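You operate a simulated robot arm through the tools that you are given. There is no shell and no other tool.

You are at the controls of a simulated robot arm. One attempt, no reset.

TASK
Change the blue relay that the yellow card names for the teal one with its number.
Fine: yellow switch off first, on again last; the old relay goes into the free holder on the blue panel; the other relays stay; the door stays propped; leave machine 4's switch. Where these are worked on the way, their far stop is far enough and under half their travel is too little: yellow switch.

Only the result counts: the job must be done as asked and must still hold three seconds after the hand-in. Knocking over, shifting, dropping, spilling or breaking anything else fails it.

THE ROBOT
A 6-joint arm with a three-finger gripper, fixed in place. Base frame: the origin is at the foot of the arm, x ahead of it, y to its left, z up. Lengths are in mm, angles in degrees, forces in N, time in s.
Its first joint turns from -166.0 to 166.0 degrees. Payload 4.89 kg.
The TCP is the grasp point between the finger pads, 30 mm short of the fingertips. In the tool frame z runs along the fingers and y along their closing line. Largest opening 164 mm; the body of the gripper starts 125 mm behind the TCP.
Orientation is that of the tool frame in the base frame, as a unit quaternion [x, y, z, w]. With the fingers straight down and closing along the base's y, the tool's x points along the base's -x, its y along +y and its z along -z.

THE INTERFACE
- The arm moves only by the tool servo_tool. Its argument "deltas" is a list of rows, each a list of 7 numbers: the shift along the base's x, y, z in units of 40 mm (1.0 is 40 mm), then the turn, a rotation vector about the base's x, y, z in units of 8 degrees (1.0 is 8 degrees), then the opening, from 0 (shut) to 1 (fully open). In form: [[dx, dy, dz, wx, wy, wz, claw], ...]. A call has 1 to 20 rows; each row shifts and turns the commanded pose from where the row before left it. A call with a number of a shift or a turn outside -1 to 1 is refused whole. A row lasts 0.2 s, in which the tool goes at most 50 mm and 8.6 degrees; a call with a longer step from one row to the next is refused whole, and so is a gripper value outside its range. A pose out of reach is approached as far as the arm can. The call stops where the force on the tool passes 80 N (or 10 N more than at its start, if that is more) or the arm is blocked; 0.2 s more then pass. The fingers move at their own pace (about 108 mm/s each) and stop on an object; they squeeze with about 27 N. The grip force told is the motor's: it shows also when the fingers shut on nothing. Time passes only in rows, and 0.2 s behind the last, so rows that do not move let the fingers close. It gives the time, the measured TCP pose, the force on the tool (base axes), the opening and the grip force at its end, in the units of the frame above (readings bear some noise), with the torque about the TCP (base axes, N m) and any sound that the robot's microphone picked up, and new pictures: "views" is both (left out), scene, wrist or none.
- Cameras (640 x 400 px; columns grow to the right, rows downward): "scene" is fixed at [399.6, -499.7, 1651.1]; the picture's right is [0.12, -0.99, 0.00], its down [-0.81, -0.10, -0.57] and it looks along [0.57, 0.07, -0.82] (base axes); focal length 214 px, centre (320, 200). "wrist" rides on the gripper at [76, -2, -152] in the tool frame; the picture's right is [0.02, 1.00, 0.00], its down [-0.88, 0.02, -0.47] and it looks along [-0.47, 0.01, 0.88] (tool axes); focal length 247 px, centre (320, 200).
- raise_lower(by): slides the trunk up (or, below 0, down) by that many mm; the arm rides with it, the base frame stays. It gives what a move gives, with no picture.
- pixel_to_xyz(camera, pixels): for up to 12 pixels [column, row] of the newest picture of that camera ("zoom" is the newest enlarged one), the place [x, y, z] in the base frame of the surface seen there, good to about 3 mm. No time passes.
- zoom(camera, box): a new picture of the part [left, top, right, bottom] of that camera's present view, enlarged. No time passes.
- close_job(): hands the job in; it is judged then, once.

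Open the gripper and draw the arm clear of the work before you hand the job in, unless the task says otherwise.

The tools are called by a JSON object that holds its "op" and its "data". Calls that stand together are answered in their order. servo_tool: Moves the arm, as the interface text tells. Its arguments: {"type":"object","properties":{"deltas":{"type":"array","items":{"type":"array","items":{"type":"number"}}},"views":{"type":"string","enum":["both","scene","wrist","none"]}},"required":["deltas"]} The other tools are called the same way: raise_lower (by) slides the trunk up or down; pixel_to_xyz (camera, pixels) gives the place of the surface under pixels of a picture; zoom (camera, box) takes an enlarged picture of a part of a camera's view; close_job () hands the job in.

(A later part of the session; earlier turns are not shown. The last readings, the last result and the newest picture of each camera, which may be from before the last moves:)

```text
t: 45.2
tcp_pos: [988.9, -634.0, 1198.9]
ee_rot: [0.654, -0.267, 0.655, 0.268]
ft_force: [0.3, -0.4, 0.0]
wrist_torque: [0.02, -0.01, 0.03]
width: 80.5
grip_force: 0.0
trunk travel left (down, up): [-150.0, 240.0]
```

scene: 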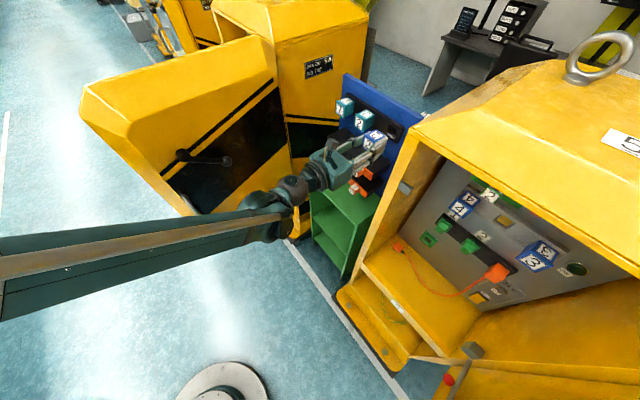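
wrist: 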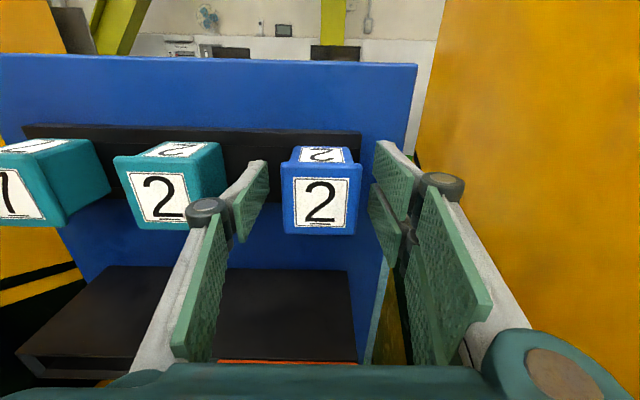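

Released; the relay stays in the holder. I back straight out 110 mm.

{"op": "servo_tool", "data": {"deltas": [[-0.177, 0.177, 0, 0, 0, 0, 0.49], [-0.354, 0.354, 0, 0, 0, 0, 0.49], [-0.6, 0.6, 0, 0, 0, 0, 0.49], [-0.6, 0.6, 0, 0, 0, 0, 0.49], [-0.25, 0.25, 0, 0, 0, 0, 0.49], [0, 0, 0, 0, 0, 0, 0.49]], "views": "both"}}

{"op": "zoom", "data": {"camera": "wrist", "box": [120, 90, 380, 230]}}

```text
t: 46.6
tcp_pos: [906.3, -554.7, 1197.6]
ee_rot: [0.654, -0.268, 0.655, 0.269]
ft_force: [-0.5, -0.2, -0.4]
wrist_torque: [0.02, 0.03, 0.03]
width: 80.4
grip_force: 0.0
trunk travel left (down, up): [-150.0, 240.0]
```

scene: 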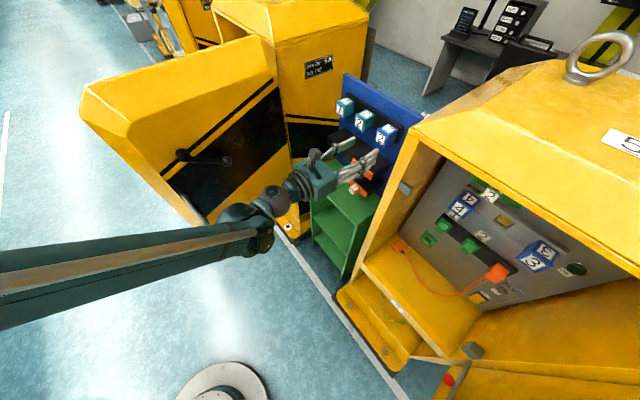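
wrist: 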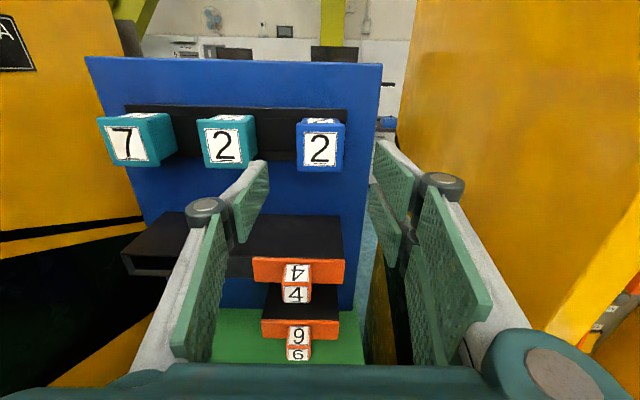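

```text
2.46 times, centred on (250, 160) of wrist
```

zoom: 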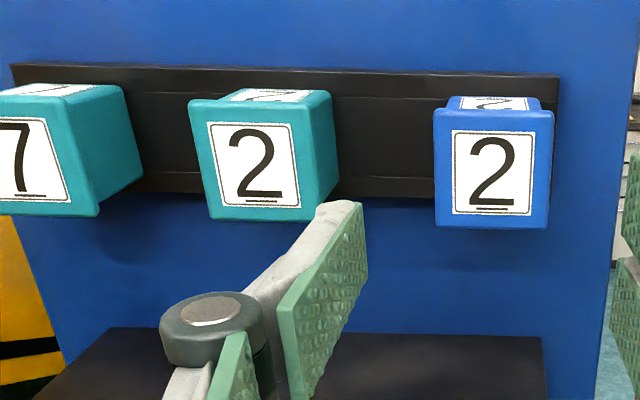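

Both seated as expected. Next I shift left about 102 mm to face teal 2.

{"op": "servo_tool", "data": {"deltas": [[0.601, 0.601, 0, 0, 0, 0, 0.49], [0.601, 0.601, 0, 0, 0, 0, 0.49], [0.601, 0.601, 0, 0, 0, 0, 0.49], [0, 0, 0, 0, 0, 0, 0.49], [0, 0, 0, 0, 0, 0, 0.49]], "views": "both"}}

{"op": "zoom", "data": {"camera": "wrist", "box": [240, 90, 400, 190]}}

```text
t: 47.9
tcp_pos: [980.5, -482.1, 1198.2]
ee_rot: [0.655, -0.266, 0.655, 0.268]
ft_force: [0.2, 0.7, 0.1]
wrist_torque: [-0.05, -0.02, -0.03]
width: 80.8
grip_force: 0.1
trunk travel left (down, up): [-150.0, 240.0]
```

scene: 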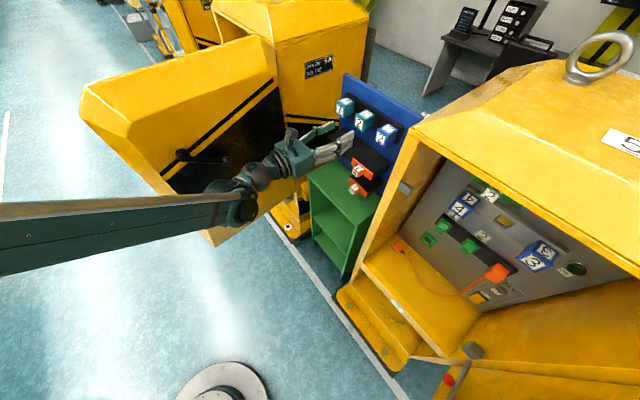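
wrist: 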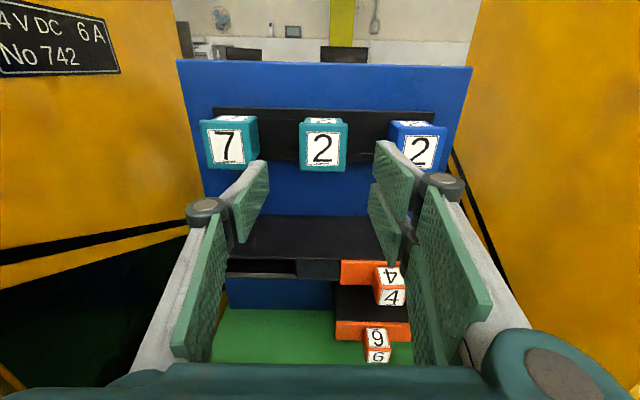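

```text
4.00 times, centred on (320, 140) of wrist
```

zoom: 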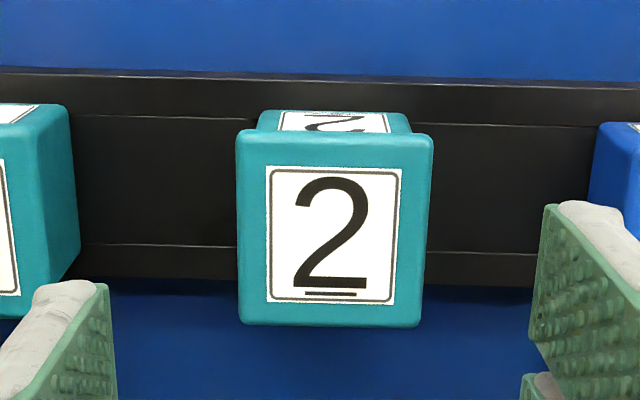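

I measure teal 2's edges in this straight view for centring.

{"op": "pixel_to_xyz", "data": {"camera": "wrist", "pixels": [[301, 135], [301, 145], [301, 155], [346, 135], [346, 145], [346, 155], [310, 125], [323, 125], [336, 125], [310, 169], [323, 169], [336, 169]]}}

{"op": "pixel_to_xyz", "data": {"camera": "wrist", "pixels": [[310, 120], [323, 120], [336, 120], [308, 120], [240, 185], [262, 168], [380, 155], [376, 175], [372, 200], [280, 130], [360, 130], [323, 147]]}}

```text
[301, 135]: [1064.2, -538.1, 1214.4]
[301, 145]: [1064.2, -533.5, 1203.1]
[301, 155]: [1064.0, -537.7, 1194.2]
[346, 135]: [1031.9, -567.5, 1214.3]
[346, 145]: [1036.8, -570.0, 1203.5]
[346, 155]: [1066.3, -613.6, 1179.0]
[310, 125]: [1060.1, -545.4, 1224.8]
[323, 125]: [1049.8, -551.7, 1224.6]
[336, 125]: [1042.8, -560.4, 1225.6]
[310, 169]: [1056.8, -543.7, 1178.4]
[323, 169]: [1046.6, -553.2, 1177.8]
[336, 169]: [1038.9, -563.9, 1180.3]
```

```text
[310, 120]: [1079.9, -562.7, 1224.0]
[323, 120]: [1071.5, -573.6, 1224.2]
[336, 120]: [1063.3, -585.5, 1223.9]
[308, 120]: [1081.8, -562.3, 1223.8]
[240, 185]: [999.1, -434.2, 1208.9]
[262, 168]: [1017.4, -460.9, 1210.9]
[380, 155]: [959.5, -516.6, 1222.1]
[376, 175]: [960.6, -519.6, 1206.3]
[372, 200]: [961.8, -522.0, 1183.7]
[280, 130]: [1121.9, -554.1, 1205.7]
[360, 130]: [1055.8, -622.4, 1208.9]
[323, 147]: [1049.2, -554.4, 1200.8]
```

Teal 2's centre is at t45≈-350.2, z≈1200.3; my TCP is 2.3 mm left and ~1.5 low. I correct and advance 75 mm, then verify.

{"op": "servo_tool", "data": {"deltas": [[-0.041, -0.041, 0.04, 0, 0, 0, 0.49], [0.47, -0.47, 0, 0, 0, 0, 0.49], [0.47, -0.47, 0, 0, 0, 0, 0.49], [0.386, -0.386, 0, 0, 0, 0, 0.49], [0, 0, 0, 0, 0, 0, 0.49], [0, 0, 0, 0, 0, 0, 0.49]], "views": "wrist"}}

{"op": "zoom", "data": {"camera": "wrist", "box": [240, 110, 420, 230]}}

```text
t: 49.2
tcp_pos: [1032.7, -537.5, 1200.1]
ee_rot: [0.654, -0.267, 0.654, 0.269]
ft_force: [-0.7, -0.1, -0.1]
wrist_torque: [-0.01, -0.06, -0.02]
width: 80.4
grip_force: 0.1
trunk travel left (down, up): [-150.0, 240.0]
```

wrist: 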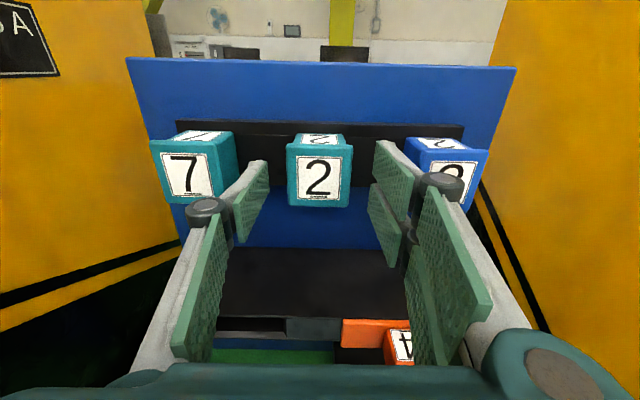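

```text
3.33 times, centred on (330, 170) of wrist
```

zoom: 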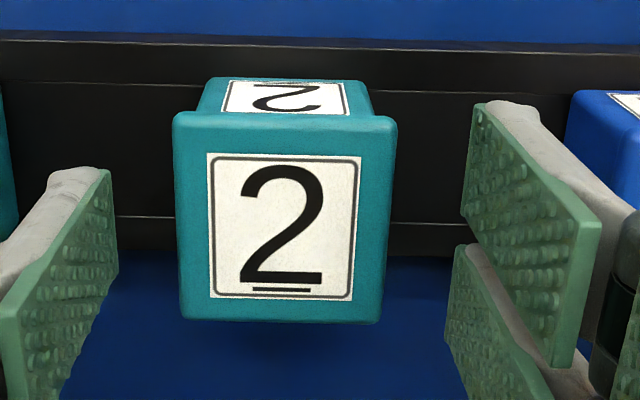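

Teal 2 is centred within a millimetre between the fingers. I advance the last 37 mm and close.

{"op": "servo_tool", "data": {"deltas": [[0.3365, -0.3265, 0, 0, 0, 0, 0.49], [0.3365, -0.3265, 0, 0, 0, 0, 0.49], [0, 0, 0, 0, 0, 0, 0.49], [0, 0, 0, 0, 0, 0, 0.49], [0, 0, 0, 0, 0, 0, 0.2], [0, 0, 0, 0, 0, 0, 0.1], [0, 0, 0, 0, 0, 0, 0.1]], "views": "wrist"}}

```text
t: 50.9
tcp_pos: [1058.4, -563.4, 1199.2]
ee_rot: [0.654, -0.267, 0.654, 0.269]
ft_force: [7.1, -0.7, 2.1]
wrist_torque: [0.05, -0.06, 0.0]
width: 47.2
grip_force: 27.4
trunk travel left (down, up): [-150.0, 240.0]
```

wrist: 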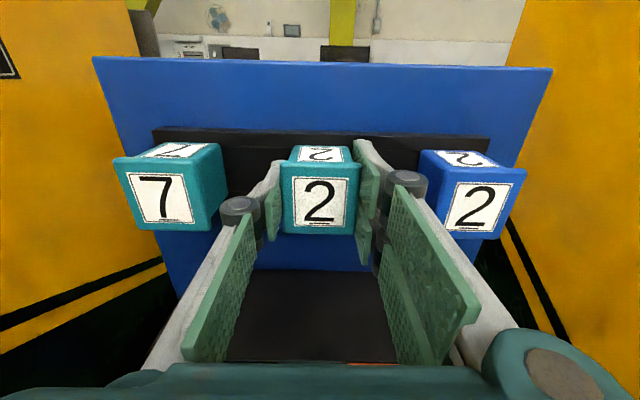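

Gripped (47.2 mm, 27 N). I pull teal 2 straight out, slowly at first.

{"op": "servo_tool", "data": {"deltas": [[-0.053, 0.053, 0, 0, 0, 0, 0.1], [-0.071, 0.071, 0, 0, 0, 0, 0.1], [-0.088, 0.088, 0, 0, 0, 0, 0.1], [-0.088, 0.088, 0, 0, 0, 0, 0.1], [-0.088, 0.088, 0, 0, 0, 0, 0.1], [-0.177, 0.177, 0, 0, 0, 0, 0.1], [0, 0, 0, 0, 0, 0, 0.1]], "views": "wrist"}}

```text
t: 52.5
tcp_pos: [1037.8, -541.4, 1199.8]
ee_rot: [0.654, -0.268, 0.654, 0.268]
ft_force: [0.3, 0.1, -0.5]
wrist_torque: [0.01, 0.0, -0.02]
width: 47.6
grip_force: 26.8
trunk travel left (down, up): [-150.0, 240.0]
```

wrist: 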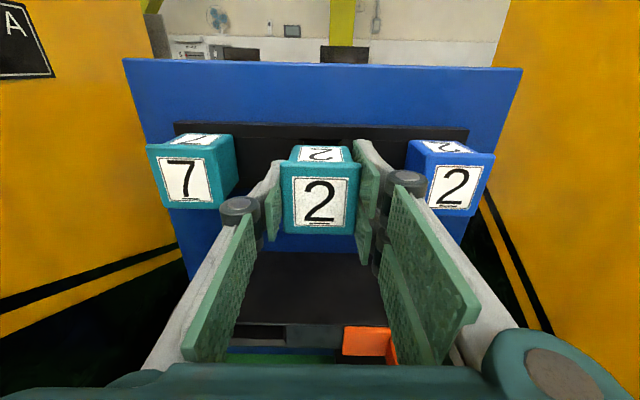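

Out by 30 mm with no residual force. I continue back ~122 mm to the reference viewing distance (rail 191 mm ahead).

{"op": "servo_tool", "data": {"deltas": [[-0.433, 0.433, 0, 0, 0, 0, 0.1], [-0.433, 0.433, 0, 0, 0, 0, 0.1], [-0.433, 0.433, 0, 0, 0, 0, 0.1], [-0.433, 0.433, 0, 0, 0, 0, 0.1], [-0.433, 0.433, 0, 0, 0, 0, 0.1], [0, 0, 0, 0, 0, 0, 0.1], [0, 0, 0, 0, 0, 0, 0.1]], "views": "both"}}

{"op": "zoom", "data": {"camera": "wrist", "box": [270, 90, 380, 170]}}

```text
t: 54.0
tcp_pos: [951.5, -455.1, 1202.2]
ee_rot: [0.655, -0.266, 0.655, 0.267]
ft_force: [0.0, -0.3, -1.3]
wrist_torque: [0.03, 0.01, 0.01]
width: 47.4
grip_force: 27.7
trunk travel left (down, up): [-150.0, 240.0]
```

scene: 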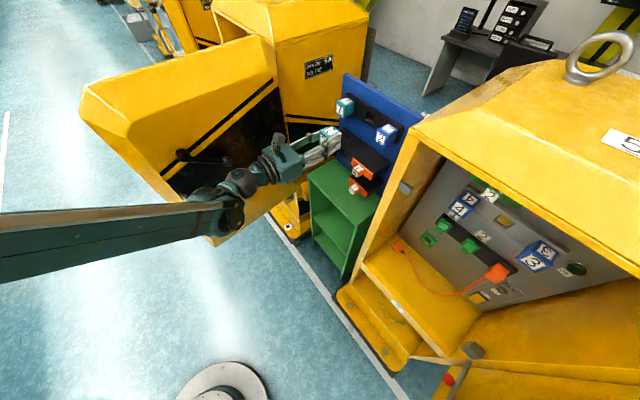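
wrist: 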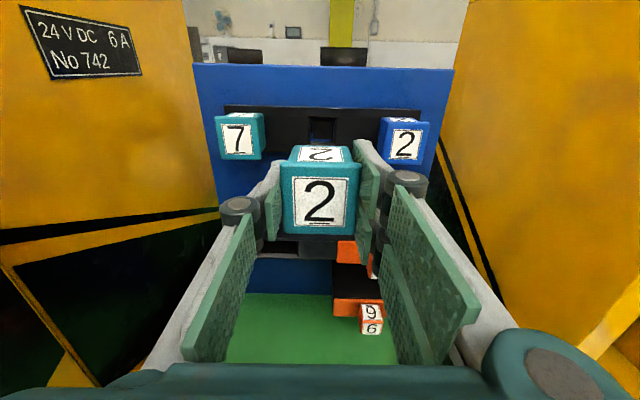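

```text
5.00 times, centred on (325, 130) of wrist
```

zoom: 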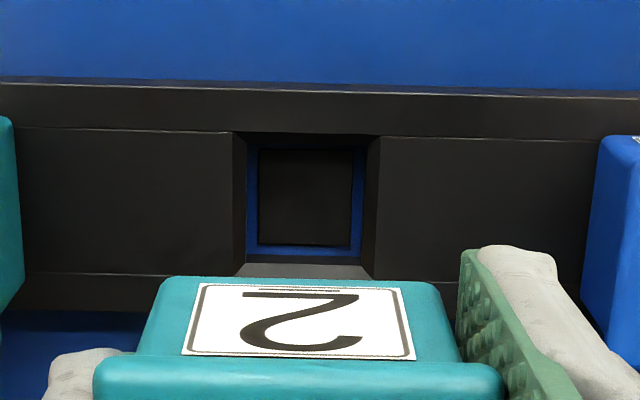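

This gives a good reference view (hole outer edges 233–380, top edge y≈131–136 in the zoom). I now retreat 135 mm and carry the teal relay to the right, in front of the cabinet, lowering ~50 mm.

{"op": "servo_tool", "data": {"deltas": [[-0.597, 0.597, 0, 0, 0, 0, 0.1], [-0.597, 0.597, 0, 0, 0, 0, 0.1], [-0.597, 0.597, 0, 0, 0, 0, 0.1], [-0.597, 0.597, 0, 0, 0, 0, 0.1], [-0.68, -0.68, -0.097, 0, 0, 0, 0.1], [-0.68, -0.68, -0.097, 0, 0, 0, 0.1], [-0.68, -0.68, -0.097, 0, 0, 0, 0.1], [-0.68, -0.68, -0.097, 0, 0, 0, 0.1], [-0.68, -0.68, -0.097, 0, 0, 0, 0.1], [-0.68, -0.68, -0.097, 0, 0, 0, 0.1], [-0.68, -0.68, -0.097, 0, 0, 0, 0.1], [-0.68, -0.68, -0.097, 0, 0, 0, 0.1], [-0.68, -0.68, -0.097, 0, 0, 0, 0.1], [-0.68, -0.68, -0.097, 0, 0, 0, 0.1], [-0.68, -0.68, -0.097, 0, 0, 0, 0.1], [-0.68, -0.68, -0.097, 0, 0, 0, 0.1], [-0.68, -0.68, -0.097, 0, 0, 0, 0.1], [0, 0, 0, 0, 0, 0, 0.1]], "views": "both"}}

```text
t: 57.9
tcp_pos: [500.6, -711.4, 1148.0]
ee_rot: [0.655, -0.267, 0.655, 0.267]
ft_force: [0.8, 0.4, -2.4]
wrist_torque: [0.02, -0.02, -0.08]
width: 47.9
grip_force: 27.2
trunk travel left (down, up): [-150.0, 240.0]
```

scene: 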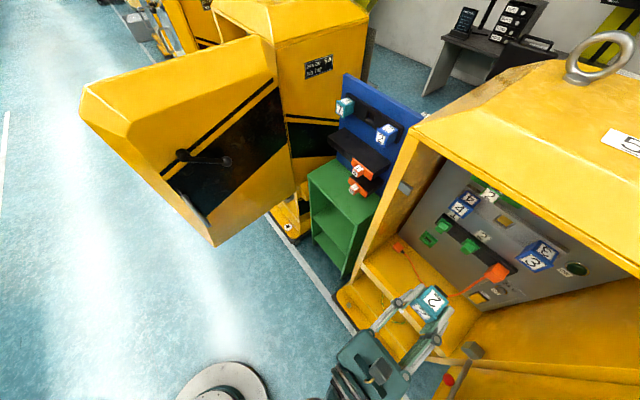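
wrist: 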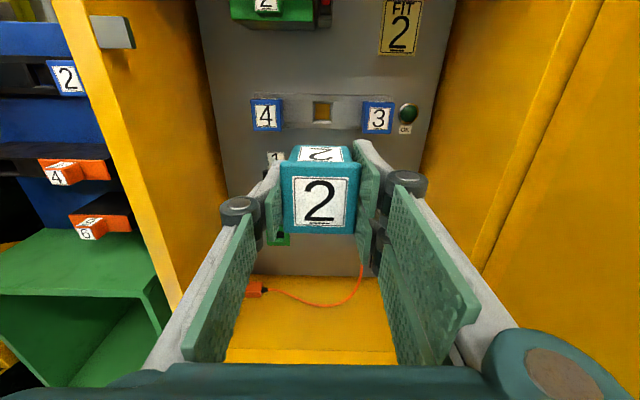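

Facing the cabinet again with the hole at (322,111). I move in to the reference viewing distance near (601, -811, 1151).

{"op": "servo_tool", "data": {"deltas": [[0.627, -0.624, 0.019, 0, 0, 0, 0.1], [0.627, -0.624, 0.019, 0, 0, 0, 0.1], [0.627, -0.624, 0.019, 0, 0, 0, 0.1], [0.627, -0.624, 0.019, 0, 0, 0, 0.1], [0, 0, 0, 0, 0, 0, 0.1], [0, 0, 0, 0, 0, 0, 0.1], [0, 0, 0, 0, 0, 0, 0.1]], "views": "both"}}

{"op": "zoom", "data": {"camera": "wrist", "box": [270, 90, 380, 170]}}

```text
t: 59.5
tcp_pos: [603.9, -814.4, 1151.8]
ee_rot: [0.655, -0.267, 0.655, 0.268]
ft_force: [0.4, 0.1, -0.9]
wrist_torque: [-0.01, 0.0, 0.0]
width: 47.9
grip_force: 27.3
trunk travel left (down, up): [-150.0, 240.0]
```

scene: 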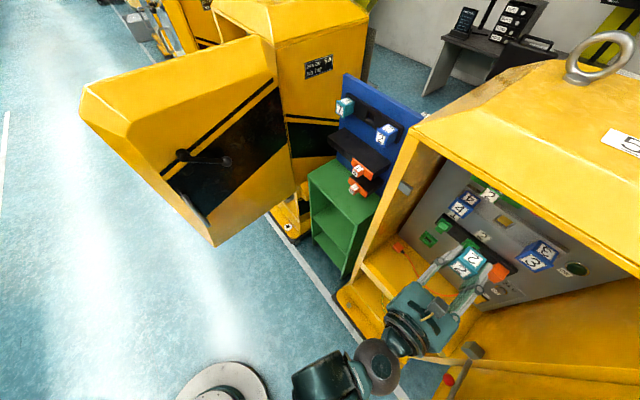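
wrist: 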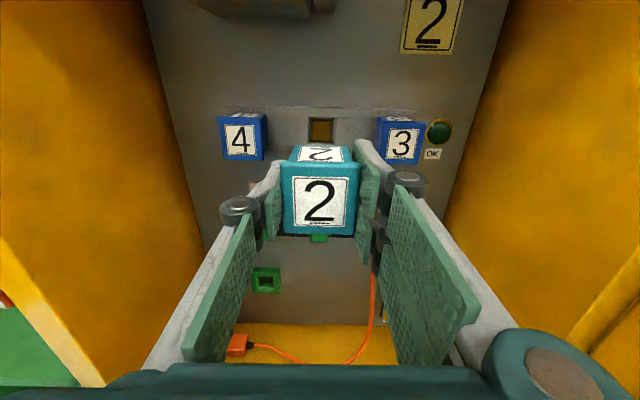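

```text
5.00 times, centred on (325, 130) of wrist
```

zoom: 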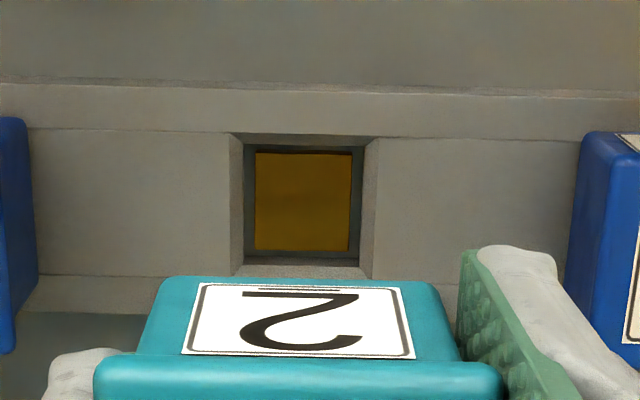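

Almost identical to the reference view (within ~0.7 mm). I advance to about 40 mm before the seat and compare heights with relays 4 and 3.

{"op": "servo_tool", "data": {"deltas": [[0.633, -0.6375, -0.02, 0, 0, 0, 0.1], [0.633, -0.6375, -0.02, 0, 0, 0, 0.1], [0.633, -0.6375, -0.02, 0, 0, 0, 0.1], [0, 0, 0, 0, 0, 0, 0.1], [0, 0, 0, 0, 0, 0, 0.1], [0, 0, 0, 0, 0, 0, 0.1]], "views": "wrist"}}

{"op": "zoom", "data": {"camera": "wrist", "box": [280, 110, 370, 166]}}

```text
t: 60.9
tcp_pos: [678.6, -890.1, 1152.3]
ee_rot: [0.654, -0.267, 0.654, 0.269]
ft_force: [-0.1, 0.8, -2.4]
wrist_torque: [0.01, 0.0, -0.02]
width: 47.5
grip_force: 26.7
trunk travel left (down, up): [-150.0, 240.0]
```

wrist: 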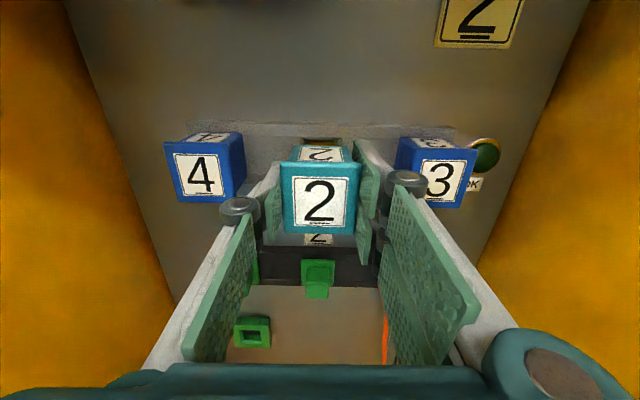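

```text
7.11 times, centred on (325, 138) of wrist
```

zoom: 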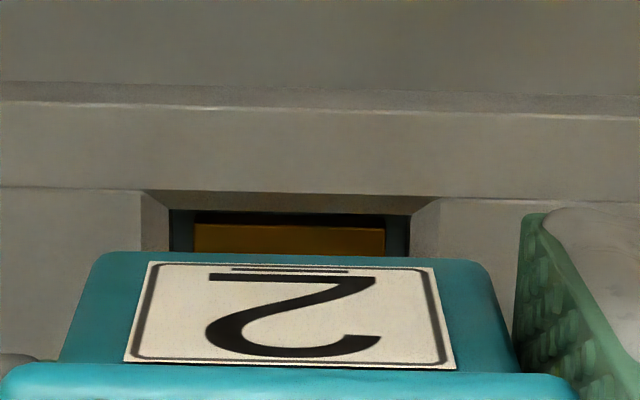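

I compare top-face heights of the held teal relay with relays 4 and 3, and locate the hole edges.

{"op": "pixel_to_xyz", "data": {"camera": "wrist", "pixels": [[300, 153], [308, 153], [316, 153], [324, 153], [332, 153], [340, 153], [300, 157], [312, 157], [324, 157], [336, 157], [345, 157], [320, 149]]}}

{"op": "pixel_to_xyz", "data": {"camera": "wrist", "pixels": [[195, 138], [203, 138], [211, 138], [219, 138], [200, 136], [215, 136], [415, 143], [425, 143], [435, 143], [445, 143], [420, 141], [440, 141]]}}

```text
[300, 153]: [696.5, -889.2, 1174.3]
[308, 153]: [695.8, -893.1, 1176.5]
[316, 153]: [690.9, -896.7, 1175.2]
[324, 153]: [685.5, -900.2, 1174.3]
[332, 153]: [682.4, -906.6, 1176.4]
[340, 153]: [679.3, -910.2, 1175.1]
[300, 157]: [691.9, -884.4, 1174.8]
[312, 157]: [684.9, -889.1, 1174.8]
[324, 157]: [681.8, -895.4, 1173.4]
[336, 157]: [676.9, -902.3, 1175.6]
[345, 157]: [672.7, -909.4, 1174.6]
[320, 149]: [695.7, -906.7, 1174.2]
```

```text
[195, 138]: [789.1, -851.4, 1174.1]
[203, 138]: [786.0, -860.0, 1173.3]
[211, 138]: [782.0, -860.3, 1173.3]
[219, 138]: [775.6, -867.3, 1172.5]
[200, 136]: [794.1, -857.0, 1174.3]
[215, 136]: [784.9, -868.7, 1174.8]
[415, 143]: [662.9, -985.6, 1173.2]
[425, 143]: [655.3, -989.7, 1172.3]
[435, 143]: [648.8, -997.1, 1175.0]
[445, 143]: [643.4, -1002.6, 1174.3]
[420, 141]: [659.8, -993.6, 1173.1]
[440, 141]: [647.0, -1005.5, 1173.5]
```

The held relay is ~1.3 mm higher than its neighbours and laterally within 0.5 mm. I lower 1.2 mm and advance 20 mm.

{"op": "servo_tool", "data": {"deltas": [[-0.006, -0.006, -0.03, 0, 0, 0, 0.1], [0, 0, 0, 0, 0, 0, 0.1], [0.0885, -0.0885, 0, 0, 0, 0, 0.1], [0.0885, -0.0885, 0, 0, 0, 0, 0.1], [0.0885, -0.0885, 0, 0, 0, 0, 0.1], [0.0885, -0.0885, 0, 0, 0, 0, 0.1], [0, 0, 0, 0, 0, 0, 0.1], [0, 0, 0, 0, 0, 0, 0.1]], "views": "wrist"}}

{"op": "pixel_to_xyz", "data": {"camera": "wrist", "pixels": [[300, 153], [308, 153], [316, 153], [324, 153], [332, 153], [340, 153], [300, 157], [312, 157], [324, 157], [336, 157], [345, 157], [320, 149]]}}

```text
t: 62.6
tcp_pos: [693.2, -905.4, 1149.4]
ee_rot: [0.655, -0.267, 0.655, 0.268]
ft_force: [0.0, -0.3, -1.1]
wrist_torque: [0.02, -0.01, -0.02]
width: 47.4
grip_force: 26.9
trunk travel left (down, up): [-150.0, 240.0]
```

wrist: 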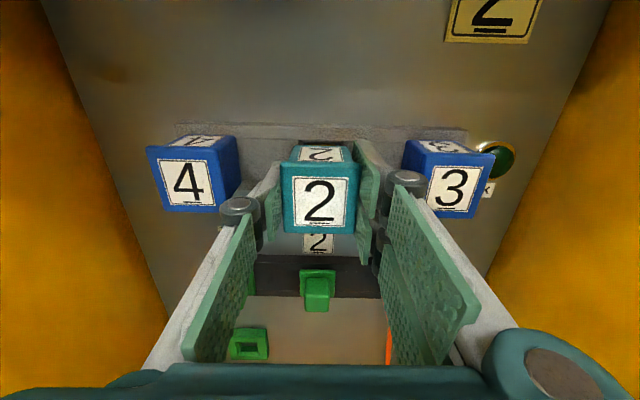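

```text
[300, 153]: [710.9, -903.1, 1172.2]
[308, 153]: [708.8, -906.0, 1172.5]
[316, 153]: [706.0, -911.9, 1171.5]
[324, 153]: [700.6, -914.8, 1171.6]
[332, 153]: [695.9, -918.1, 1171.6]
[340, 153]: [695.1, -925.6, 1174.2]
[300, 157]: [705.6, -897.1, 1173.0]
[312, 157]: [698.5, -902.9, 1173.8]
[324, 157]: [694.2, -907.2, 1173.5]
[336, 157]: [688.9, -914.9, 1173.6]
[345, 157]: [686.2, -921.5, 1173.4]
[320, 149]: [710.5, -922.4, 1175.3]
```

Heights now match (1173.0 vs 1173.6) with no force. I continue 12 mm, raising 0.4 mm.

{"op": "servo_tool", "data": {"deltas": [[0.053, -0.053, 0.01, 0, 0, 0, 0.1], [0.053, -0.053, 0, 0, 0, 0, 0.1], [0.053, -0.053, 0, 0, 0, 0, 0.1], [0.053, -0.053, 0, 0, 0, 0, 0.1], [0, 0, 0, 0, 0, 0, 0.1]], "views": "wrist"}}

```text
t: 63.9
tcp_pos: [699.9, -913.1, 1148.8]
ee_rot: [0.654, -0.268, 0.654, 0.268]
ft_force: [-0.7, 0.1, -1.3]
wrist_torque: [0.04, 0.02, -0.02]
width: 48.0
grip_force: 27.1
trunk travel left (down, up): [-150.0, 240.0]
```

wrist: 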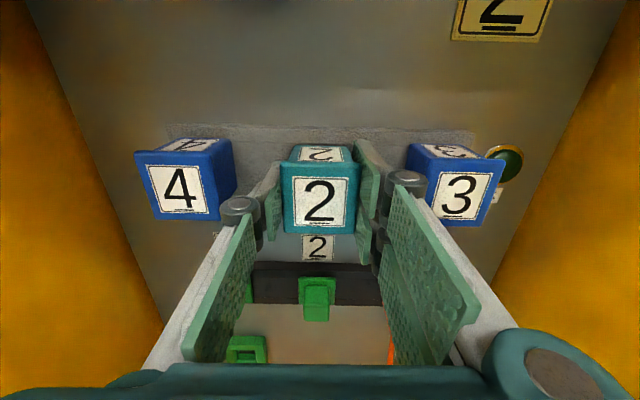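

No force at np≈-1140.6; ~10 mm left. I go on 7 mm in small steps.

{"op": "servo_tool", "data": {"deltas": [[0.0354, -0.0354, 0, 0, 0, 0, 0.1], [0.0354, -0.0354, 0, 0, 0, 0, 0.1], [0.0354, -0.0354, 0, 0, 0, 0, 0.1], [0.0177, -0.0177, 0, 0, 0, 0, 0.1], [0, 0, 0, 0, 0, 0, 0.1]], "views": "none"}}

```text
t: 65.0
tcp_pos: [704.9, -917.5, 1149.3]
ee_rot: [0.654, -0.267, 0.655, 0.268]
ft_force: [0.5, -0.3, -0.4]
wrist_torque: [0.05, -0.01, 0.02]
width: 47.8
grip_force: 27.1
trunk travel left (down, up): [-150.0, 240.0]
```

Still no force (well aligned); about 3-4 mm left. I push on until the stop is felt.

{"op": "servo_tool", "data": {"deltas": [[0.0265, -0.0265, 0, 0, 0, 0, 0.1], [0.0265, -0.0265, 0, 0, 0, 0, 0.1], [0.0265, -0.0265, 0, 0, 0, 0, 0.1], [0.0177, -0.0177, 0, 0, 0, 0, 0.1], [0, 0, 0, 0, 0, 0, 0.1]], "views": "wrist"}}

```text
t: 66.2
tcp_pos: [707.5, -921.7, 1149.9]
ee_rot: [0.654, -0.268, 0.654, 0.268]
ft_force: [-14.8, 14.1, -14.8]
wrist_torque: [0.09, 0.04, -0.07]
width: 47.4
grip_force: 27.3
trunk travel left (down, up): [-150.0, 240.0]
```

wrist: 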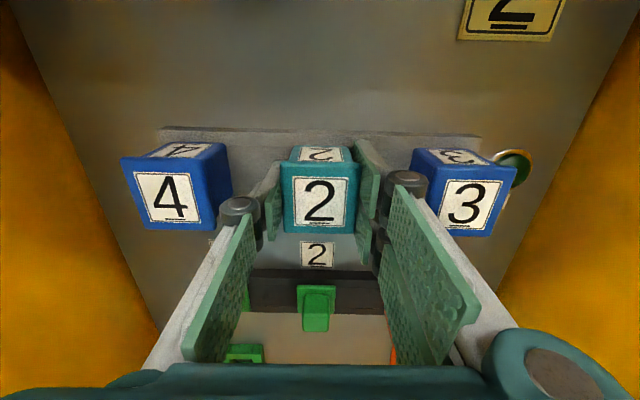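

A stop is felt (~20 N). I compare the teal front plane with relays 4 and 3.

{"op": "pixel_to_xyz", "data": {"camera": "wrist", "pixels": [[295, 185], [310, 185], [330, 185], [345, 185], [295, 200], [310, 200], [330, 200], [345, 200], [300, 218], [315, 218], [330, 218], [345, 218]]}}

{"op": "pixel_to_xyz", "data": {"camera": "wrist", "pixels": [[145, 180], [160, 180], [180, 180], [150, 200], [170, 200], [185, 205], [450, 190], [465, 195], [480, 195], [455, 210], [470, 215], [480, 220]]}}

```text
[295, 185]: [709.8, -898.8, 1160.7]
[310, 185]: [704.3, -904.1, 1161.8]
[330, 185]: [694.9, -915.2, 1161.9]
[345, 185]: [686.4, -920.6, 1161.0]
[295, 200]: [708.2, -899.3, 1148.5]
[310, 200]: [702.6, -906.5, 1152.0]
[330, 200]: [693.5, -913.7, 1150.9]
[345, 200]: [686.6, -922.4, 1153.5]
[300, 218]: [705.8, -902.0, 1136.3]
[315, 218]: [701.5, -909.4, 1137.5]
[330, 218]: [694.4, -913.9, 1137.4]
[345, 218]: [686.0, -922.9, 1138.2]
```

```text
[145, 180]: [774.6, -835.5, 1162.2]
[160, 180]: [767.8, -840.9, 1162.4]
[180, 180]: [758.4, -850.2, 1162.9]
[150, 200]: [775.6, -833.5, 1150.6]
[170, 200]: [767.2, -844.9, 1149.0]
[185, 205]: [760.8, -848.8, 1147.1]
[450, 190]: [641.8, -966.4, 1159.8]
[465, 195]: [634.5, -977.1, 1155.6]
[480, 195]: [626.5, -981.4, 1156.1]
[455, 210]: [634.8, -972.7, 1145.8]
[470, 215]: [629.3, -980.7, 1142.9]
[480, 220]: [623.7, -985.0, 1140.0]
```

Teal front -1137.4 vs neighbours -1138.0: seated within noise. I give one more small push (with -0.4 mm in z) to be sure.

{"op": "servo_tool", "data": {"deltas": [[0.0265, -0.0265, -0.01, 0, 0, 0, 0.1], [0.0177, -0.0177, 0, 0, 0, 0, 0.1], [0, 0, 0, 0, 0, 0, 0.1]], "views": "wrist"}}

{"op": "pixel_to_xyz", "data": {"camera": "wrist", "pixels": [[295, 185], [310, 185], [330, 185], [345, 185], [295, 200], [310, 200], [330, 200], [345, 200], [300, 218], [315, 218], [330, 218], [345, 218]]}}

```text
t: 67.0
tcp_pos: [709.7, -923.6, 1149.3]
ee_rot: [0.654, -0.268, 0.655, 0.268]
ft_force: [-20.0, 17.1, -5.3]
wrist_torque: [-0.11, 0.0, -0.06]
width: 47.6
grip_force: 27.1
trunk travel left (down, up): [-150.0, 240.0]
```

wrist: 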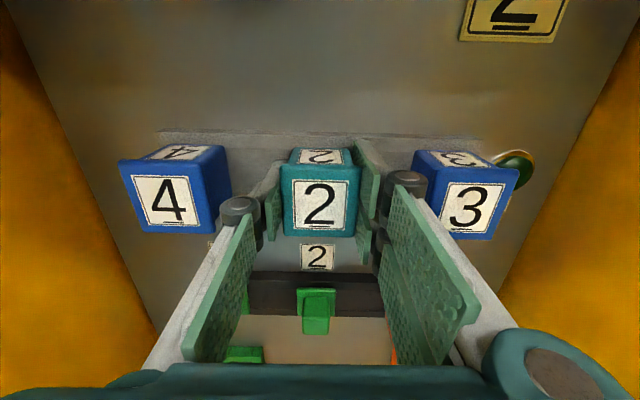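

```text
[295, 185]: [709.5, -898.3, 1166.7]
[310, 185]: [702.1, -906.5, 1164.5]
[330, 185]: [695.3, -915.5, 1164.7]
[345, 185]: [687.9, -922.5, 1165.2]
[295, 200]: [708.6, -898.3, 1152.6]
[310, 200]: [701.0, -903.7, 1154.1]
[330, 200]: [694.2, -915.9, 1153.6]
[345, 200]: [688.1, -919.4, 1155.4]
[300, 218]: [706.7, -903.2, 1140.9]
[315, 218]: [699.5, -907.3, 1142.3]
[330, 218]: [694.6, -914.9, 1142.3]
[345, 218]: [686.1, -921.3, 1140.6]
```

The relay did not move further (fingers slipped slightly), so it is bottomed. I ease off and open the gripper.

{"op": "servo_tool", "data": {"deltas": [[-0.0265, 0.0265, 0, 0, 0, 0, 0.27], [0, 0, 0, 0, 0, 0, 0.35], [0, 0, 0, 0, 0, 0, 0.49], [0, 0, 0, 0, 0, 0, 0.49]], "views": "wrist"}}

```text
t: 68.0
tcp_pos: [709.9, -922.0, 1149.2]
ee_rot: [0.654, -0.267, 0.654, 0.268]
ft_force: [0.0, -0.6, -0.8]
wrist_torque: [0.02, -0.01, -0.01]
width: 80.6
grip_force: 0.1
trunk travel left (down, up): [-150.0, 240.0]
```

wrist: 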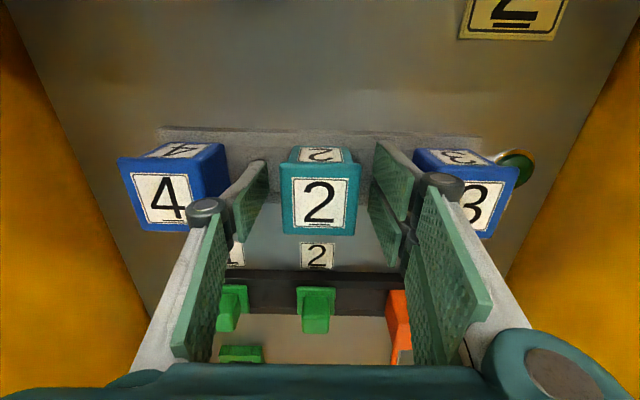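

Released cleanly, relay in place. I back straight out about 150 mm.

{"op": "servo_tool", "data": {"deltas": [[-0.177, 0.177, 0, 0, 0, 0, 0.49], [-0.354, 0.354, 0, 0, 0, 0, 0.49], [-0.6, 0.6, 0, 0, 0, 0, 0.49], [-0.6, 0.6, 0, 0, 0, 0, 0.49], [-0.6, 0.6, 0, 0, 0, 0, 0.49], [-0.38, 0.38, 0, 0, 0, 0, 0.49], [0, 0, 0, 0, 0, 0, 0.49]], "views": "both"}}

{"op": "zoom", "data": {"camera": "wrist", "box": [210, 90, 430, 220]}}

```text
t: 69.7
tcp_pos: [599.1, -815.2, 1151.0]
ee_rot: [0.654, -0.267, 0.655, 0.268]
ft_force: [0.2, 0.3, 0.7]
wrist_torque: [0.02, -0.01, 0.01]
width: 80.3
grip_force: 0.1
trunk travel left (down, up): [-150.0, 240.0]
```

scene: 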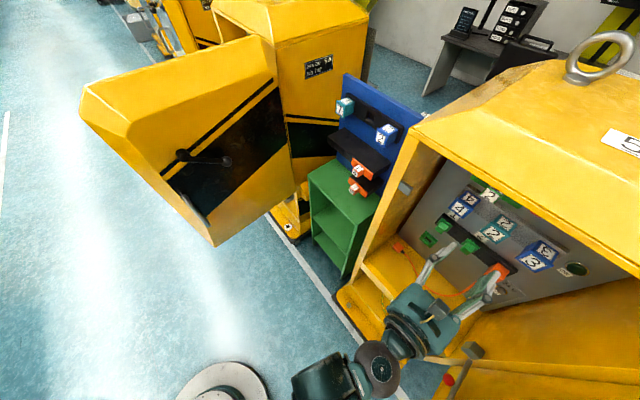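
wrist: 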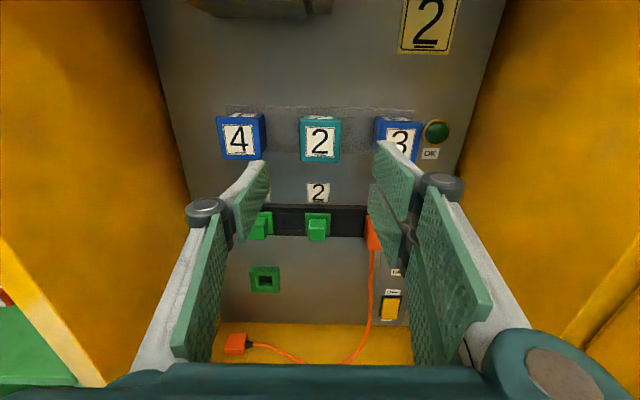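

```text
2.91 times, centred on (320, 155) of wrist
```

zoom: 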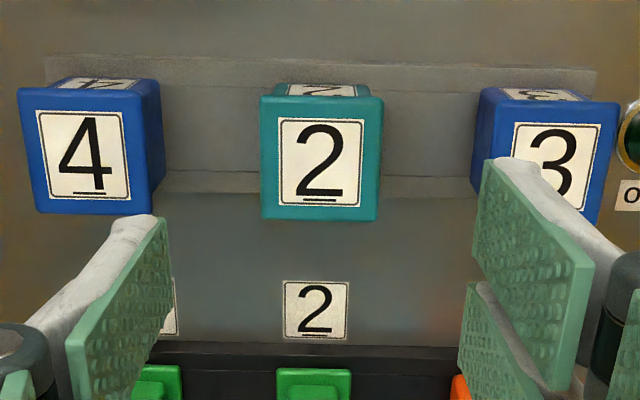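

Teal 2 sits in line with 4 and 3. Now for the switch: I lower the trunk by 150 (free space below), then descend with a slight 8° downward pitch for floor clearance.

{"op": "raise_lower", "data": {"by": -150}}

{"op": "servo_tool", "data": {"deltas": [[0, 0, -0.8, 0.707, 0.707, 0, 0.49], [0, 0, -0.9, 0, 0, 0, 0.49], [0, 0, -0.9, 0, 0, 0, 0.6], [0, 0, -0.9, 0, 0, 0, 0.73], [0, 0, 0, 0, 0, 0, 0.73]], "views": "both"}}

```text
t: 71.4
tcp_pos: [599.5, -815.7, 1001.8]
ee_rot: [0.654, -0.268, 0.654, 0.269]
ft_force: [0.6, -0.2, 0.7]
wrist_torque: [0.01, 0.02, -0.02]
width: 80.7
grip_force: 0.0
trunk travel left (down, up): [0.0, 390.0]
```

```text
t: 72.6
tcp_pos: [601.0, -812.6, 862.5]
ee_rot: [0.698, -0.286, 0.608, 0.248]
ft_force: [0.0, 0.2, 0.2]
wrist_torque: [0.02, 0.06, -0.01]
width: 119.9
grip_force: 0.0
trunk travel left (down, up): [0.0, 390.0]
```

scene: 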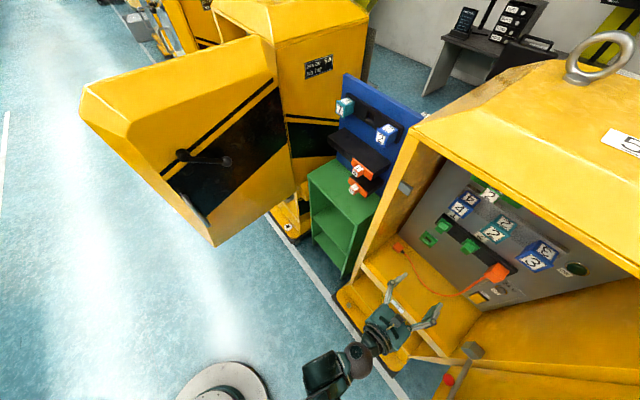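
wrist: 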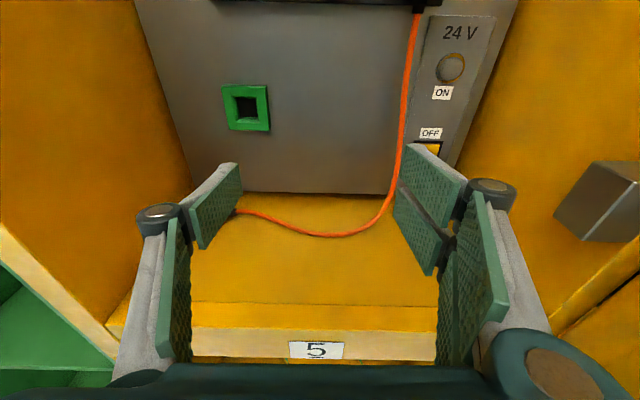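

Good. I check the floor, lip and cable heights before going lower.

{"op": "pixel_to_xyz", "data": {"camera": "wrist", "pixels": [[320, 295], [320, 315], [315, 350], [320, 358], [320, 250], [320, 236], [370, 225], [395, 190], [260, 215], [590, 200], [570, 235], [430, 146]]}}

```text
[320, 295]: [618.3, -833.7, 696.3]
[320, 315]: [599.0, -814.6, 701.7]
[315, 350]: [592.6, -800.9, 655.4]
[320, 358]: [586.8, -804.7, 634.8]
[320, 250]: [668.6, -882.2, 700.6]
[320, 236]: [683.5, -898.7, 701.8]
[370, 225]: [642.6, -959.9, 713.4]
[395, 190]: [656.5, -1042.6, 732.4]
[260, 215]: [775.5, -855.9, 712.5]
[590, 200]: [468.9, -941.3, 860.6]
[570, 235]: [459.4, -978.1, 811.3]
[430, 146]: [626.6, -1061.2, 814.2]
```

Floor is at z≈700 up to np≈-990, cable lies near the floor, prop block starts at t≈334, z≥845. I move to the pre-press pose (597, -938, 752).

{"op": "servo_tool", "data": {"deltas": [[-0.026, -0.781, -0.69, 0, 0, 0, 0.73], [-0.026, -0.781, -0.69, 0, 0, 0, 0.73], [-0.026, -0.781, -0.69, 0, 0, 0, 0.73], [-0.026, -0.781, -0.69, 0, 0, 0, 0.73], [0, 0, 0, 0, 0, 0, 0.73]], "views": "both"}}

```text
t: 73.8
tcp_pos: [594.2, -939.6, 750.0]
ee_rot: [0.699, -0.286, 0.607, 0.248]
ft_force: [-0.6, 0.1, 1.6]
wrist_torque: [0.05, 0.07, -0.05]
width: 119.7
grip_force: 0.1
trunk travel left (down, up): [0.0, 390.0]
```

scene: 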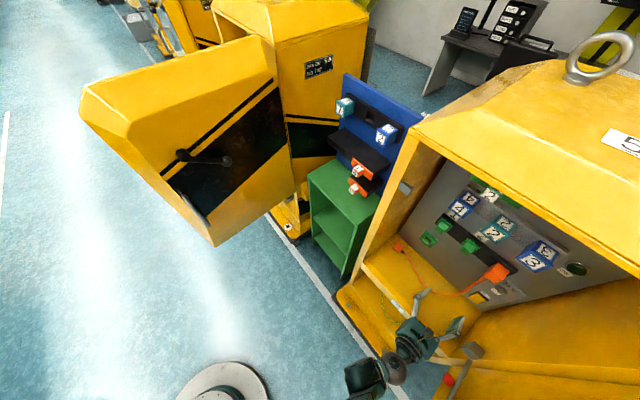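
wrist: 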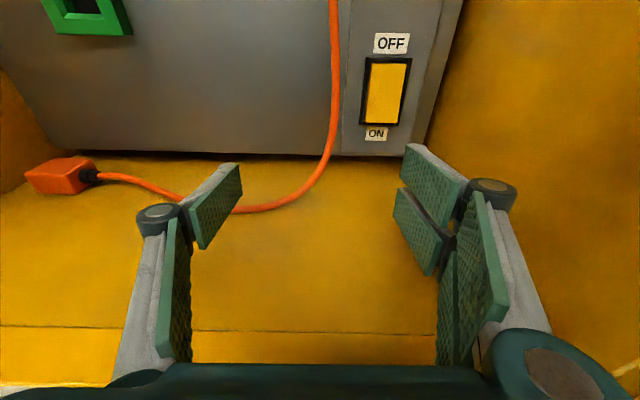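

I measure the cable near the left finger's path, the fingertips and the rocker again.

{"op": "pixel_to_xyz", "data": {"camera": "wrist", "pixels": [[120, 178], [150, 186], [250, 210], [280, 204], [305, 188], [322, 160], [330, 130], [225, 172], [238, 175], [404, 160], [398, 200], [409, 148]]}}

{"op": "pixel_to_xyz", "data": {"camera": "wrist", "pixels": [[388, 65], [386, 75], [385, 85], [383, 95], [382, 105], [381, 112], [380, 117], [379, 121], [370, 110], [395, 110], [374, 117], [390, 118]]}}

{"op": "zoom", "data": {"camera": "wrist", "box": [100, 40, 500, 290]}}

```text
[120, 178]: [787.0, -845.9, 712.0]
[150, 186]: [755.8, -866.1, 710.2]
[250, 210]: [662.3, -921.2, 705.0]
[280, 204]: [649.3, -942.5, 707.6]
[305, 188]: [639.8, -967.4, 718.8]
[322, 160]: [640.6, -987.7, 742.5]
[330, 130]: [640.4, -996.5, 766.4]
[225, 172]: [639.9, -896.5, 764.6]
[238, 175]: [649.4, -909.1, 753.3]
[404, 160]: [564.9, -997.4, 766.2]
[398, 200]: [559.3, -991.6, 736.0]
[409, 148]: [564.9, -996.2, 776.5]
```

```text
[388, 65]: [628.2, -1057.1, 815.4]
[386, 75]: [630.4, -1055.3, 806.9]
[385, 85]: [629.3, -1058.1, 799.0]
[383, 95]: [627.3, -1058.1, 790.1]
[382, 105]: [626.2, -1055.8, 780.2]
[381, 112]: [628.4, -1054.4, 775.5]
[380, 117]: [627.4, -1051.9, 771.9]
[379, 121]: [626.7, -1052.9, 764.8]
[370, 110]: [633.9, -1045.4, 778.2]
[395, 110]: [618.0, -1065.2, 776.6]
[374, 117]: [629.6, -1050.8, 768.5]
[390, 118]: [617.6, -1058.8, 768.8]
```

```text
1.60 times, centred on (300, 165) of wrist
```

zoom: 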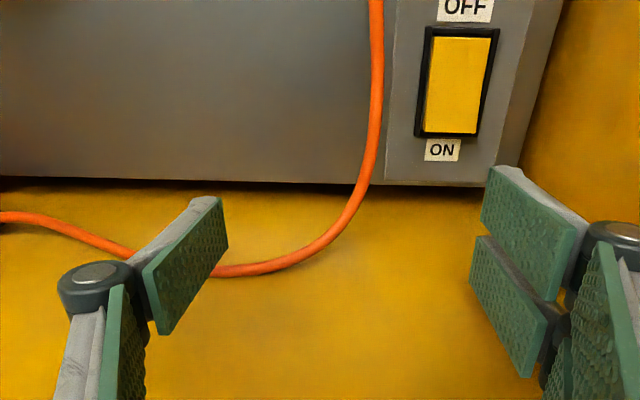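

The cable stays ≥20 mm below the left finger's path, and the rocker's centre is t≈304 while the prong would land at 306–316. I shift 7 mm left and advance 75 mm.

{"op": "servo_tool", "data": {"deltas": [[0.125, 0.125, 0, 0, 0, 0, 0.73], [0.4417, -0.4417, 0, 0, 0, 0, 0.73], [0.4417, -0.4417, 0, 0, 0, 0, 0.73], [0.4417, -0.4417, 0, 0, 0, 0, 0.73], [0, 0, 0, 0, 0, 0, 0.73], [0, 0, 0, 0, 0, 0, 0.73]], "views": "both"}}

{"op": "zoom", "data": {"camera": "wrist", "box": [340, 80, 500, 220]}}

```text
t: 75.2
tcp_pos: [652.0, -988.2, 752.9]
ee_rot: [0.699, -0.286, 0.607, 0.248]
ft_force: [0.1, -0.4, -0.3]
wrist_torque: [0.0, 0.0, 0.01]
width: 119.8
grip_force: 0.1
trunk travel left (down, up): [0.0, 390.0]
```

scene: 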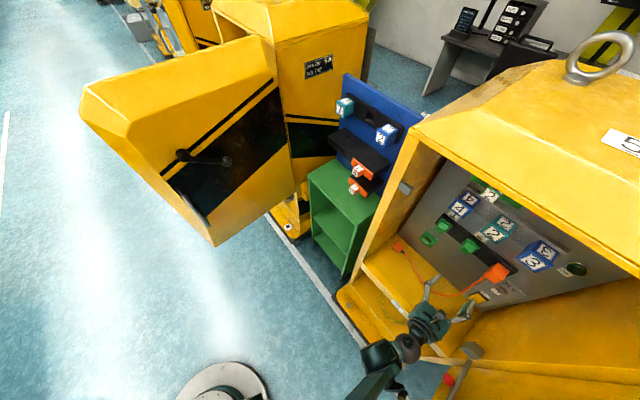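
wrist: 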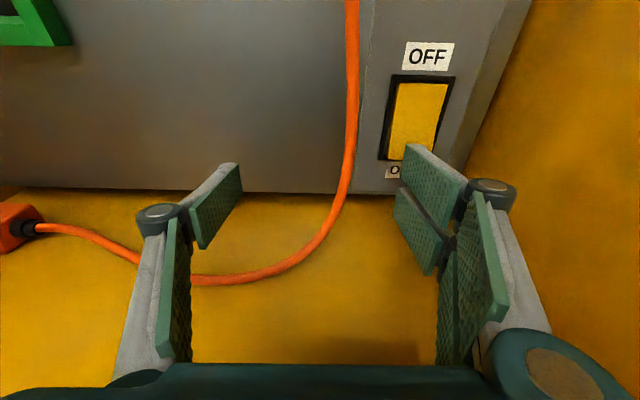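

```text
2.86 times, centred on (420, 150) of wrist
```

zoom: 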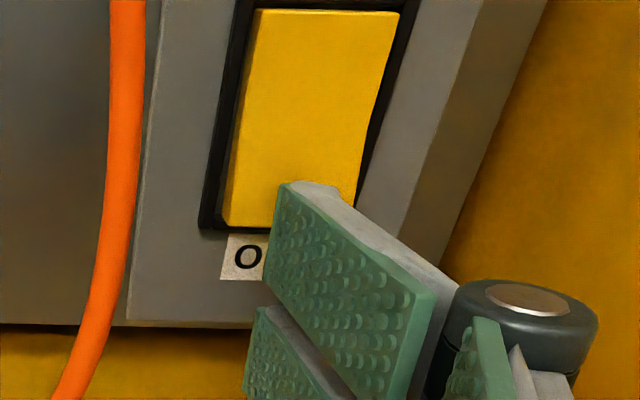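

The upper prong is poised over the rocker's lower half. I lower 2 mm and press in 3 mm steps.

{"op": "servo_tool", "data": {"deltas": [[0.053, -0.053, -0.05, 0, 0, 0, 0.73], [0.053, -0.053, 0, 0, 0, 0, 0.73], [0.053, -0.053, 0, 0, 0, 0, 0.73], [0.053, -0.053, 0, 0, 0, 0, 0.73]], "views": "both"}}

```text
t: 76.2
tcp_pos: [660.5, -997.0, 748.1]
ee_rot: [0.698, -0.287, 0.607, 0.249]
ft_force: [-22.8, 11.0, -13.1]
wrist_torque: [0.51, -1.03, -1.79]
width: 129.5
grip_force: 10.2
trunk travel left (down, up): [0.0, 390.0]
```

scene: 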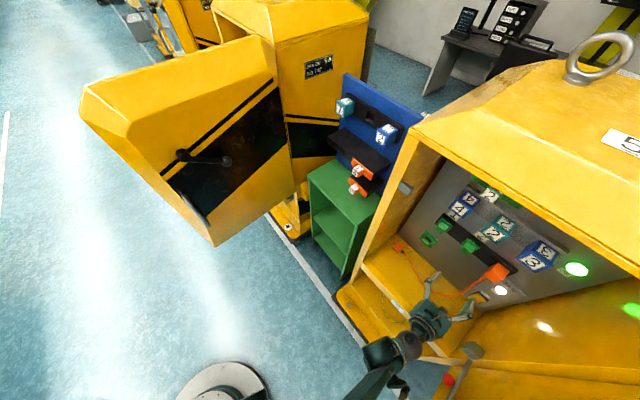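
wrist: 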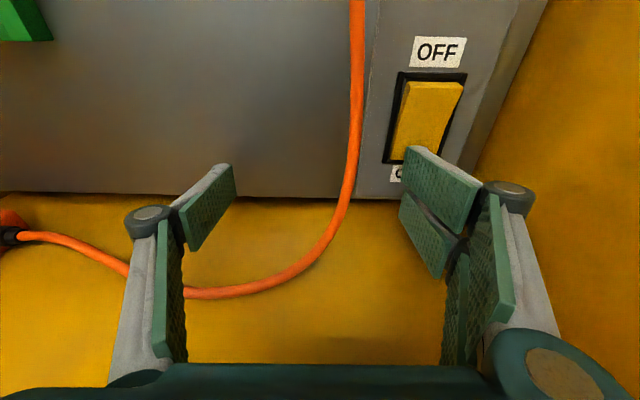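

The ON lamp is lit again and the green OK lamp at (577,269) came on too. I back straight out and verify the rocker's position.

{"op": "servo_tool", "data": {"deltas": [[-0.177, 0.177, 0, 0, 0, 0, 0.73], [-0.354, 0.354, 0, 0, 0, 0, 0.73], [-0.53, 0.53, 0, 0, 0, 0, 0.73], [-0.45, 0.45, 0, 0, 0, 0, 0.73], [0, 0, 0, 0, 0, 0, 0.73]], "views": "wrist"}}

{"op": "zoom", "data": {"camera": "wrist", "box": [330, 30, 450, 150]}}

```text
t: 77.4
tcp_pos: [601.6, -934.5, 750.9]
ee_rot: [0.698, -0.286, 0.608, 0.248]
ft_force: [-0.1, 0.1, -0.7]
wrist_torque: [-0.03, -0.03, 0.02]
width: 119.9
grip_force: 0.1
trunk travel left (down, up): [0.0, 390.0]
```

wrist: 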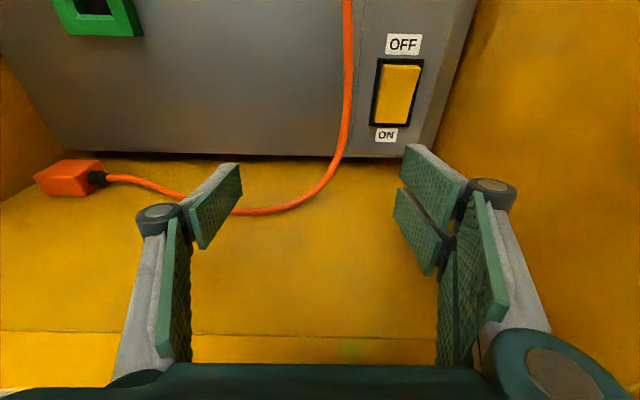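

```text
3.33 times, centred on (390, 90) of wrist
```

zoom: 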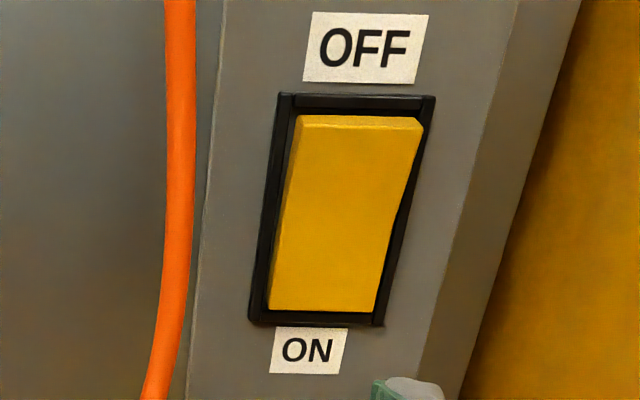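

The rocker looks like the original ON position; I verify its tilt numerically, and compare.

{"op": "pixel_to_xyz", "data": {"camera": "wrist", "pixels": [[398, 68], [404, 68], [410, 68], [397, 73], [403, 73], [409, 73], [385, 112], [390, 112], [395, 112], [384, 118], [389, 118], [394, 118]]}}

{"op": "zoom", "data": {"camera": "scene", "box": [400, 170, 620, 320]}}

```text
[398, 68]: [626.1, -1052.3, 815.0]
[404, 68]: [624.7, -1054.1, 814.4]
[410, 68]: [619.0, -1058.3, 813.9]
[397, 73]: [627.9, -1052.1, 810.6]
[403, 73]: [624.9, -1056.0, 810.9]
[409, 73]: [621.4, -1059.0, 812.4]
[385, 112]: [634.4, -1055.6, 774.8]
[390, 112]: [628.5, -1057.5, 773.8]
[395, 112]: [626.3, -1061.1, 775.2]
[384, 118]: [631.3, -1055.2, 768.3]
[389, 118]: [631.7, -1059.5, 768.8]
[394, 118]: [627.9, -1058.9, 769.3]
```

```text
2.67 times, centred on (510, 245) of scene
```

zoom: 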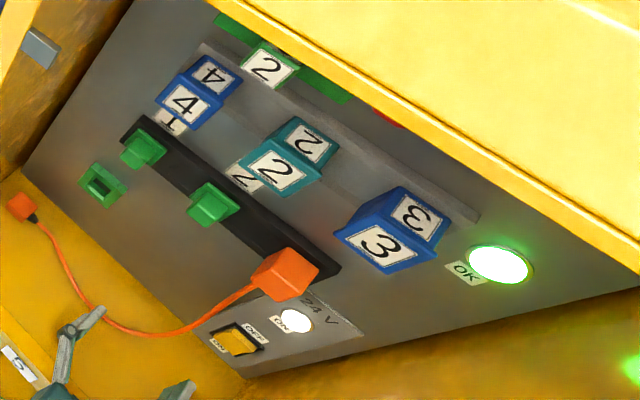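

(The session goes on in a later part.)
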